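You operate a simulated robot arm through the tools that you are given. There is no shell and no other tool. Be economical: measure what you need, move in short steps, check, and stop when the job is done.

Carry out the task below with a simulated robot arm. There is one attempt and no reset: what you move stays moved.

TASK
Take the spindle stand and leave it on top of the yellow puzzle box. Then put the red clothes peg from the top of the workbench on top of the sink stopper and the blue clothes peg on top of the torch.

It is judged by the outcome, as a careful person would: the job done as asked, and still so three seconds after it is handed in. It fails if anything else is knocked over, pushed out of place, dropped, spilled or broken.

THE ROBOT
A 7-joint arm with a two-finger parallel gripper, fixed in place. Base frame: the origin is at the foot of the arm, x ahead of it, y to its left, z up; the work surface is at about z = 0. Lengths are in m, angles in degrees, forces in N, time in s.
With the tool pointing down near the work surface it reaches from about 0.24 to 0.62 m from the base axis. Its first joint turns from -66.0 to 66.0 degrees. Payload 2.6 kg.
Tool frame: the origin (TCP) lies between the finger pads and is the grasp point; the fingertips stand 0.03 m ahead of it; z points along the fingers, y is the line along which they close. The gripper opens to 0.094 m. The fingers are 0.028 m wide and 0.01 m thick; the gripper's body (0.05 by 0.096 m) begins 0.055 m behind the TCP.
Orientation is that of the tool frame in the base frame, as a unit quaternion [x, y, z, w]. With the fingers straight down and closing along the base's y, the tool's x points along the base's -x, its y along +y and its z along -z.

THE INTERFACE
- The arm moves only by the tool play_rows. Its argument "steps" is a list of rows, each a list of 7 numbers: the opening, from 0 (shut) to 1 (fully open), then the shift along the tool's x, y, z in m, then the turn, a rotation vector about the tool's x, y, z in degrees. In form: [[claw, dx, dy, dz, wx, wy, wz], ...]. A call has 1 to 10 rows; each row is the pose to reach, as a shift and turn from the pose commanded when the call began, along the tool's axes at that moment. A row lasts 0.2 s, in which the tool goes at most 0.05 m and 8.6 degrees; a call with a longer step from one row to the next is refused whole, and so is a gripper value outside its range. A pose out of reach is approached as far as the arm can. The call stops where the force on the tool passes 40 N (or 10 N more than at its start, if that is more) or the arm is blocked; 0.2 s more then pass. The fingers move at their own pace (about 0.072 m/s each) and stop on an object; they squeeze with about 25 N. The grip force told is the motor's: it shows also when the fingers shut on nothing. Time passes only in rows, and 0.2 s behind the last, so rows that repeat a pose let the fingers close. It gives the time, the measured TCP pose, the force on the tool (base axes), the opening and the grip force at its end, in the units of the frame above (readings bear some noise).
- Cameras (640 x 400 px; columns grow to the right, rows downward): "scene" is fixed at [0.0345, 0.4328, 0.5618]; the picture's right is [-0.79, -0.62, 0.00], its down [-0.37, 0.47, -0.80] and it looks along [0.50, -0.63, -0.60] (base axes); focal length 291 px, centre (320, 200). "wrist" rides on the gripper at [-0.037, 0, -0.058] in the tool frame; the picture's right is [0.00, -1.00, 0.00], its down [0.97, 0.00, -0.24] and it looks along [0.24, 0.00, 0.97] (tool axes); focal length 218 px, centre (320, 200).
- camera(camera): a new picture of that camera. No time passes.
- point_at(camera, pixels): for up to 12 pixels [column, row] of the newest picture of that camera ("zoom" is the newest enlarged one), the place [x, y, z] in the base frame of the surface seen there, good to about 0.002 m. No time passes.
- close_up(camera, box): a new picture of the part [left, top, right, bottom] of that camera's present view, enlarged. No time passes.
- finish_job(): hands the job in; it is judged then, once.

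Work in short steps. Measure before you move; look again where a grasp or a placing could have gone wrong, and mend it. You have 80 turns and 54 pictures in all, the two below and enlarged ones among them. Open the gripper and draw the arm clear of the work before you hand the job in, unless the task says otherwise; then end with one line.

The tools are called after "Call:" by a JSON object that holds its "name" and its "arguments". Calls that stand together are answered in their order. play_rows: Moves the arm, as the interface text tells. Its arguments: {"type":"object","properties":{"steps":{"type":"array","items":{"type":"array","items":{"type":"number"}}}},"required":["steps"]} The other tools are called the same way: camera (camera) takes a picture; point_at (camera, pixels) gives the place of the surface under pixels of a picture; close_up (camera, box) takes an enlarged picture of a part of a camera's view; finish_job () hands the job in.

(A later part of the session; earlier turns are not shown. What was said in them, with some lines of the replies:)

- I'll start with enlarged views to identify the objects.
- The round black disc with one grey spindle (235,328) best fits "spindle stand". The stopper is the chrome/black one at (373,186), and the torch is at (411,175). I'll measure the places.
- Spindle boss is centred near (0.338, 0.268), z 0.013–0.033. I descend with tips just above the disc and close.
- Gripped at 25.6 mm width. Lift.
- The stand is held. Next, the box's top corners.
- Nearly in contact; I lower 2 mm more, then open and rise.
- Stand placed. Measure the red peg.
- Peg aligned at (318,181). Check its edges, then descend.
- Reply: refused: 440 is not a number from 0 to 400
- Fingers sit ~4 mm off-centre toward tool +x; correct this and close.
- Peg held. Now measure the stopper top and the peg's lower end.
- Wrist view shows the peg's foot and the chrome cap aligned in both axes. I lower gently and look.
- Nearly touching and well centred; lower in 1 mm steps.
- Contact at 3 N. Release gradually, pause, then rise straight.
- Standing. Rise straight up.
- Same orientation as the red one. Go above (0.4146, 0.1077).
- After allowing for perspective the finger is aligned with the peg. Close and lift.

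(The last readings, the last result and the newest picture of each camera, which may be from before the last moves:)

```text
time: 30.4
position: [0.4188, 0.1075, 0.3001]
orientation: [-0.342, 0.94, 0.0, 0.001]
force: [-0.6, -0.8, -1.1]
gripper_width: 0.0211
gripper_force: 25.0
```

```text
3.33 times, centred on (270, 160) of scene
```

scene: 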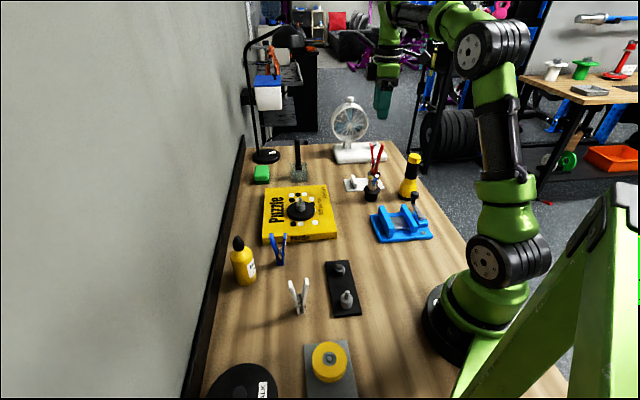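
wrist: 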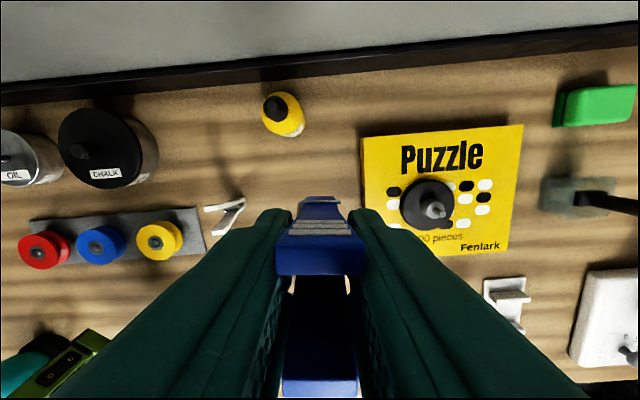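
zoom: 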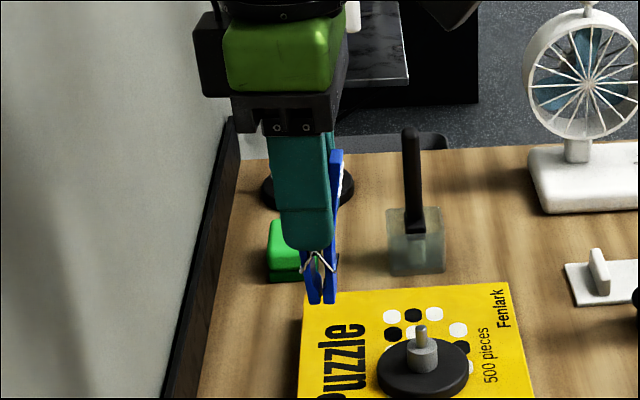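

Call:
{"name": "play_rows", "arguments": {"steps": [[0, 0.0157, -0.0108, 0, 0, 0, 0], [0, 0.047, -0.0324, 0, 0, 0, 0], [0, 0.0823, -0.0567, 0, 0, 0, 0], [0, 0.1176, -0.081, 0, 0, 0, 0], [0, 0.1529, -0.1053, 0, 0, 0, 0], [0, 0.1882, -0.1296, 0, 0, 0, 0], [0, 0.2234, -0.1539, 0, 0, 0, 0], [0, 0.2587, -0.1782, 0, 0, 0, 0], [0, 0.294, -0.2025, 0, 0, 0, 0], [0, 0.3214, -0.2214, 0, 0, 0, 0]]}}

Call:
{"name": "play_rows", "arguments": {"steps": [[0, 0.028, -0.0193, 0, 0, 0, 0], [0, 0.053, -0.0365, 0, 0, 0, 0], [0, 0.0706, -0.0486, 0, 0, 0, 0], [0, 0.0706, -0.0486, 0.015, 0, 0, 0], [0, 0.0706, -0.0486, 0.035, 0, 0, 0], [0, 0.0706, -0.0486, 0.045, 0, 0, 0], [0, 0.0706, -0.0486, 0.045, 0, 0, 0]]}}

Call:
{"name": "close_up", "arguments": {"camera": "wrist", "box": [260, 130, 380, 240]}}

Call:
{"name": "close_up", "arguments": {"camera": "scene", "box": [370, 110, 440, 180]}}

```text
time: 32.6
position: [0.3126, -0.271, 0.3001]
orientation: [-0.343, 0.939, 0.0, 0.0]
force: [0.9, 0.0, -1.0]
gripper_width: 0.0208
gripper_force: 25.1
```

```text
time: 34.2
position: [0.2894, -0.3536, 0.2547]
orientation: [-0.342, 0.94, 0.0, 0.0]
force: [0.2, 0.4, 0.0]
gripper_width: 0.0212
gripper_force: 24.8
```

```text
3.64 times, centred on (320, 185) of wrist
```

zoom: 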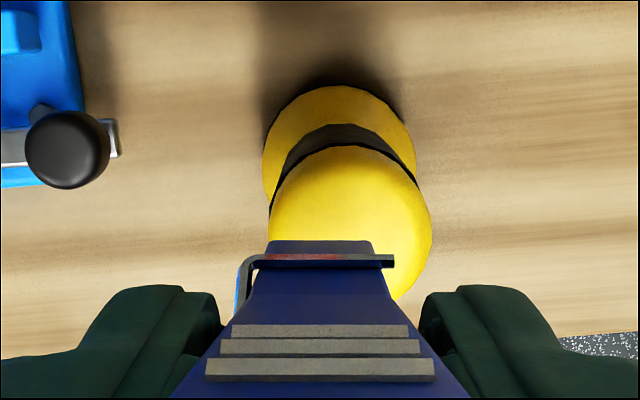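

```text
5.71 times, centred on (405, 145) of scene
```

zoom: 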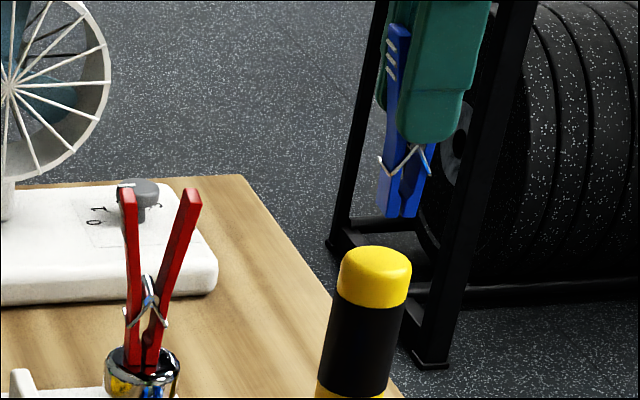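

Torch top (268–432) is ~6 mm to tool −y of the peg foot (267–372) and ~3 mm to −x. Correct, lower a bit and recheck.

Call:
{"name": "play_rows", "arguments": {"steps": [[0, -0.0035, -0.006, 0, 0, 0, 0], [0, -0.0035, -0.006, 0.008, 0, 0, 0], [0, -0.0035, -0.006, 0.018, 0, 0, 0], [0, -0.0035, -0.006, 0.018, 0, 0, 0]]}}

Call:
{"name": "close_up", "arguments": {"camera": "wrist", "box": [260, 130, 380, 240]}}

Call:
{"name": "close_up", "arguments": {"camera": "scene", "box": [385, 125, 435, 175]}}

```text
time: 35.2
position: [0.2975, -0.3539, 0.2379]
orientation: [-0.342, 0.94, 0.001, 0.001]
force: [-0.4, 0.0, -0.4]
gripper_width: 0.0209
gripper_force: 25.2
```

```text
3.64 times, centred on (320, 185) of wrist
```

zoom: 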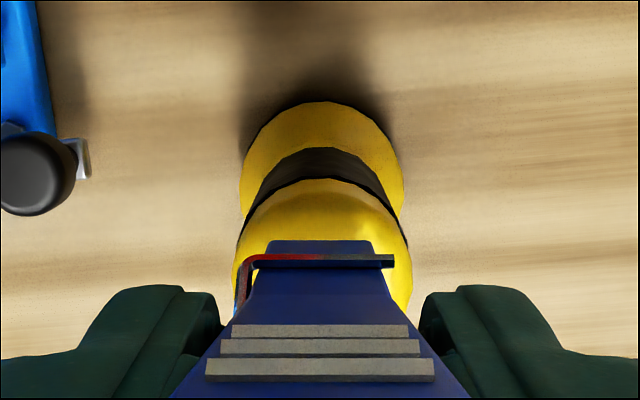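

```text
8.00 times, centred on (410, 150) of scene
```

zoom: 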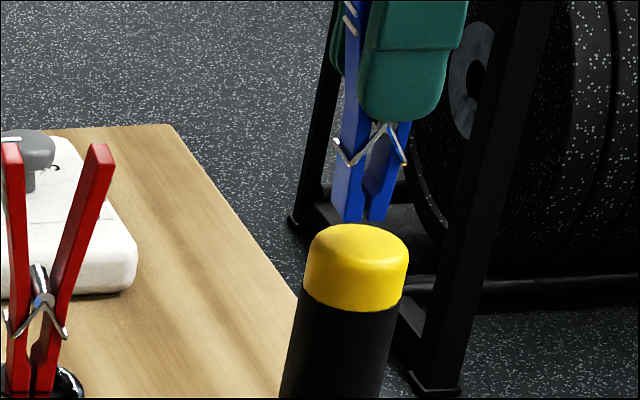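

Aligned in both views. Lower to contact.

Call:
{"name": "play_rows", "arguments": {"steps": [[0, 0.0005, 0, 0.005, 0, 0, 0], [0, 0.0005, 0, 0.009, 0, 0, 0], [0, 0.0005, 0, 0.0105, 0, 0, 0], [0, 0.0005, 0, 0.0105, 0, 0, 0]]}}

Call:
{"name": "close_up", "arguments": {"camera": "scene", "box": [390, 130, 430, 170]}}

```text
time: 36.2
position: [0.2973, -0.3536, 0.2262]
orientation: [-0.342, 0.94, 0.001, 0.0]
force: [-0.7, -0.4, 0.5]
gripper_width: 0.0211
gripper_force: 24.7
```

```text
10.00 times, centred on (410, 150) of scene
```

zoom: 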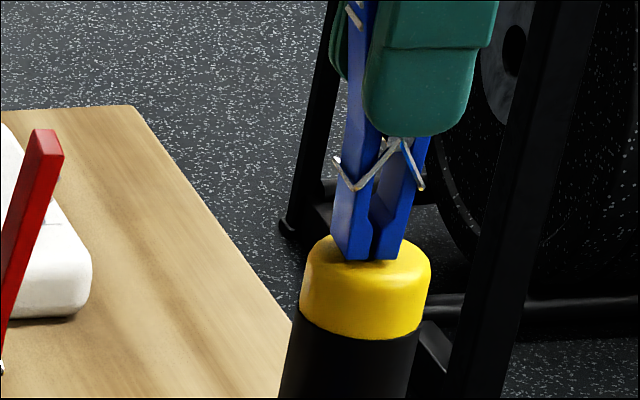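

Foot centred (331–398 on 302–430). Lower 1–2 mm for firm contact.

Call:
{"name": "play_rows", "arguments": {"steps": [[0, 0, 0, 0.001, 0, 0, 0], [0, 0, 0, 0.001, 0, 0, 0]]}}

```text
time: 36.8
position: [0.2962, -0.3538, 0.2272]
orientation: [-0.342, 0.94, 0.0, 0.001]
force: [-1.0, -0.6, -0.7]
gripper_width: 0.0213
gripper_force: 26.1
```

Call:
{"name": "play_rows", "arguments": {"steps": [[0, 0, 0, 0.001, 0, 0, 0], [0, 0, 0, 0.001, 0, 0, 0]]}}

Call:
{"name": "close_up", "arguments": {"camera": "scene", "box": [390, 130, 430, 170]}}

```text
time: 37.4
position: [0.2968, -0.3534, 0.225]
orientation: [-0.342, 0.94, 0.0, -0.001]
force: [-0.3, 0.3, 1.5]
gripper_width: 0.0209
gripper_force: 25.0
```

```text
10.00 times, centred on (410, 150) of scene
```

zoom: 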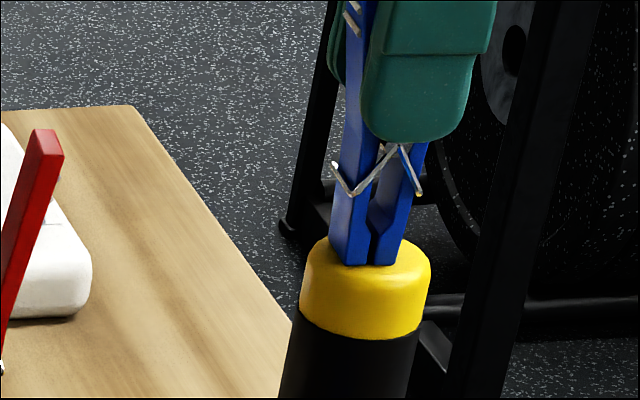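

Call:
{"name": "play_rows", "arguments": {"steps": [[0, 0, 0, 0.001, 0, 0, 0], [0, 0, 0, 0.001, 0, 0, 0]]}}

```text
time: 38.0
position: [0.2961, -0.354, 0.2232]
orientation: [-0.342, 0.94, 0.0, 0.0]
force: [-0.4, 1.1, 7.2]
gripper_width: 0.0212
gripper_force: 25.2
```

Firm contact (7 N). Back off a hair, then release gradually.

Call:
{"name": "play_rows", "arguments": {"steps": [[0, 0, 0, -0.0007, 0, 0, 0], [0.24, 0, 0, -0.0007, 0, 0, 0], [0.27, 0, 0, -0.0007, 0, 0, 0], [0.32, 0, 0, -0.0007, 0, 0, 0], [0.45, 0, 0, -0.0007, 0, 0, 0], [0.6, 0, 0, -0.0007, 0, 0, 0], [0.6, 0, 0, -0.0007, 0, 0, 0]]}}

Call:
{"name": "close_up", "arguments": {"camera": "scene", "box": [385, 110, 445, 170]}}

```text
time: 39.6
position: [0.2964, -0.3559, 0.2251]
orientation: [-0.343, 0.939, 0.0, 0.001]
force: [0.6, -0.3, 0.6]
gripper_width: 0.0562
gripper_force: 0.0
```

```text
6.67 times, centred on (415, 140) of scene
```

zoom: 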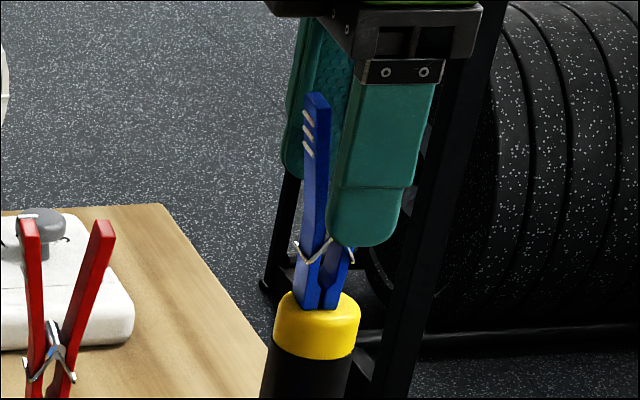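

Standing free. Rise straight up, then draw back clear.

Call:
{"name": "play_rows", "arguments": {"steps": [[0.6, 0, 0, -0.02, 0, 0, 0], [0.6, 0, 0, -0.05, 0, 0, 0], [0.6, 0, 0, -0.09, 0, 0, 0], [0.6, 0, 0, -0.13, 0, 0, 0], [0.6, 0, 0, -0.15, 0, 0, 0], [0.6, -0.02, 0.04, -0.15, 0, 0, 0], [0.6, -0.04, 0.08, -0.15, 0, 0, 0], [0.6, -0.06, 0.12, -0.15, 0, 0, 0], [0.6, -0.07, 0.14, -0.15, 0, 0, 0]]}}

Call:
{"name": "camera", "arguments": {"camera": "scene"}}

Call:
{"name": "close_up", "arguments": {"camera": "scene", "box": [330, 110, 440, 210]}}

```text
time: 41.6
position: [0.2575, -0.201, 0.3727]
orientation: [-0.342, 0.94, 0.0, 0.001]
force: [0.1, -0.4, -0.6]
gripper_width: 0.0563
gripper_force: 0.1
```

```text
7 pictures are left
```

scene: 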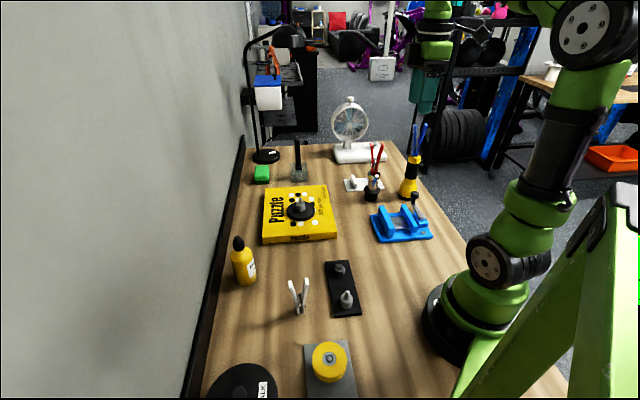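

```text
4.00 times, centred on (385, 160) of scene
```

zoom: 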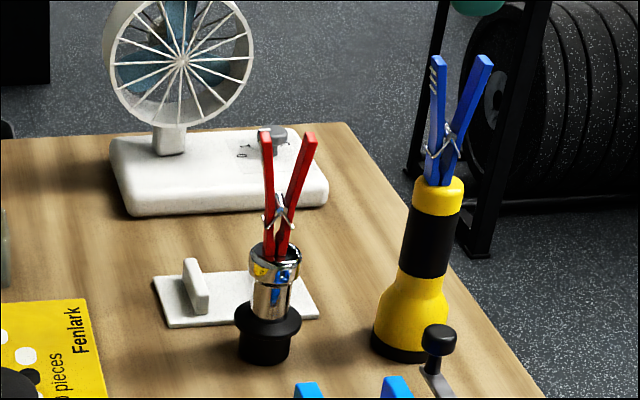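

Everything is standing in place, the arm is clear and the gripper is open.

Call:
{"name": "finish_job", "arguments": {}}

```text
The job is handed in.
```

The spindle stand is on the yellow puzzle box, the red peg is standing on the sink stopper, and the blue peg is standing on the torch. I took the round black disc with a single spindle to be the spindle stand. The last pictures before I handed it in showed all three in place and nothing else moved.
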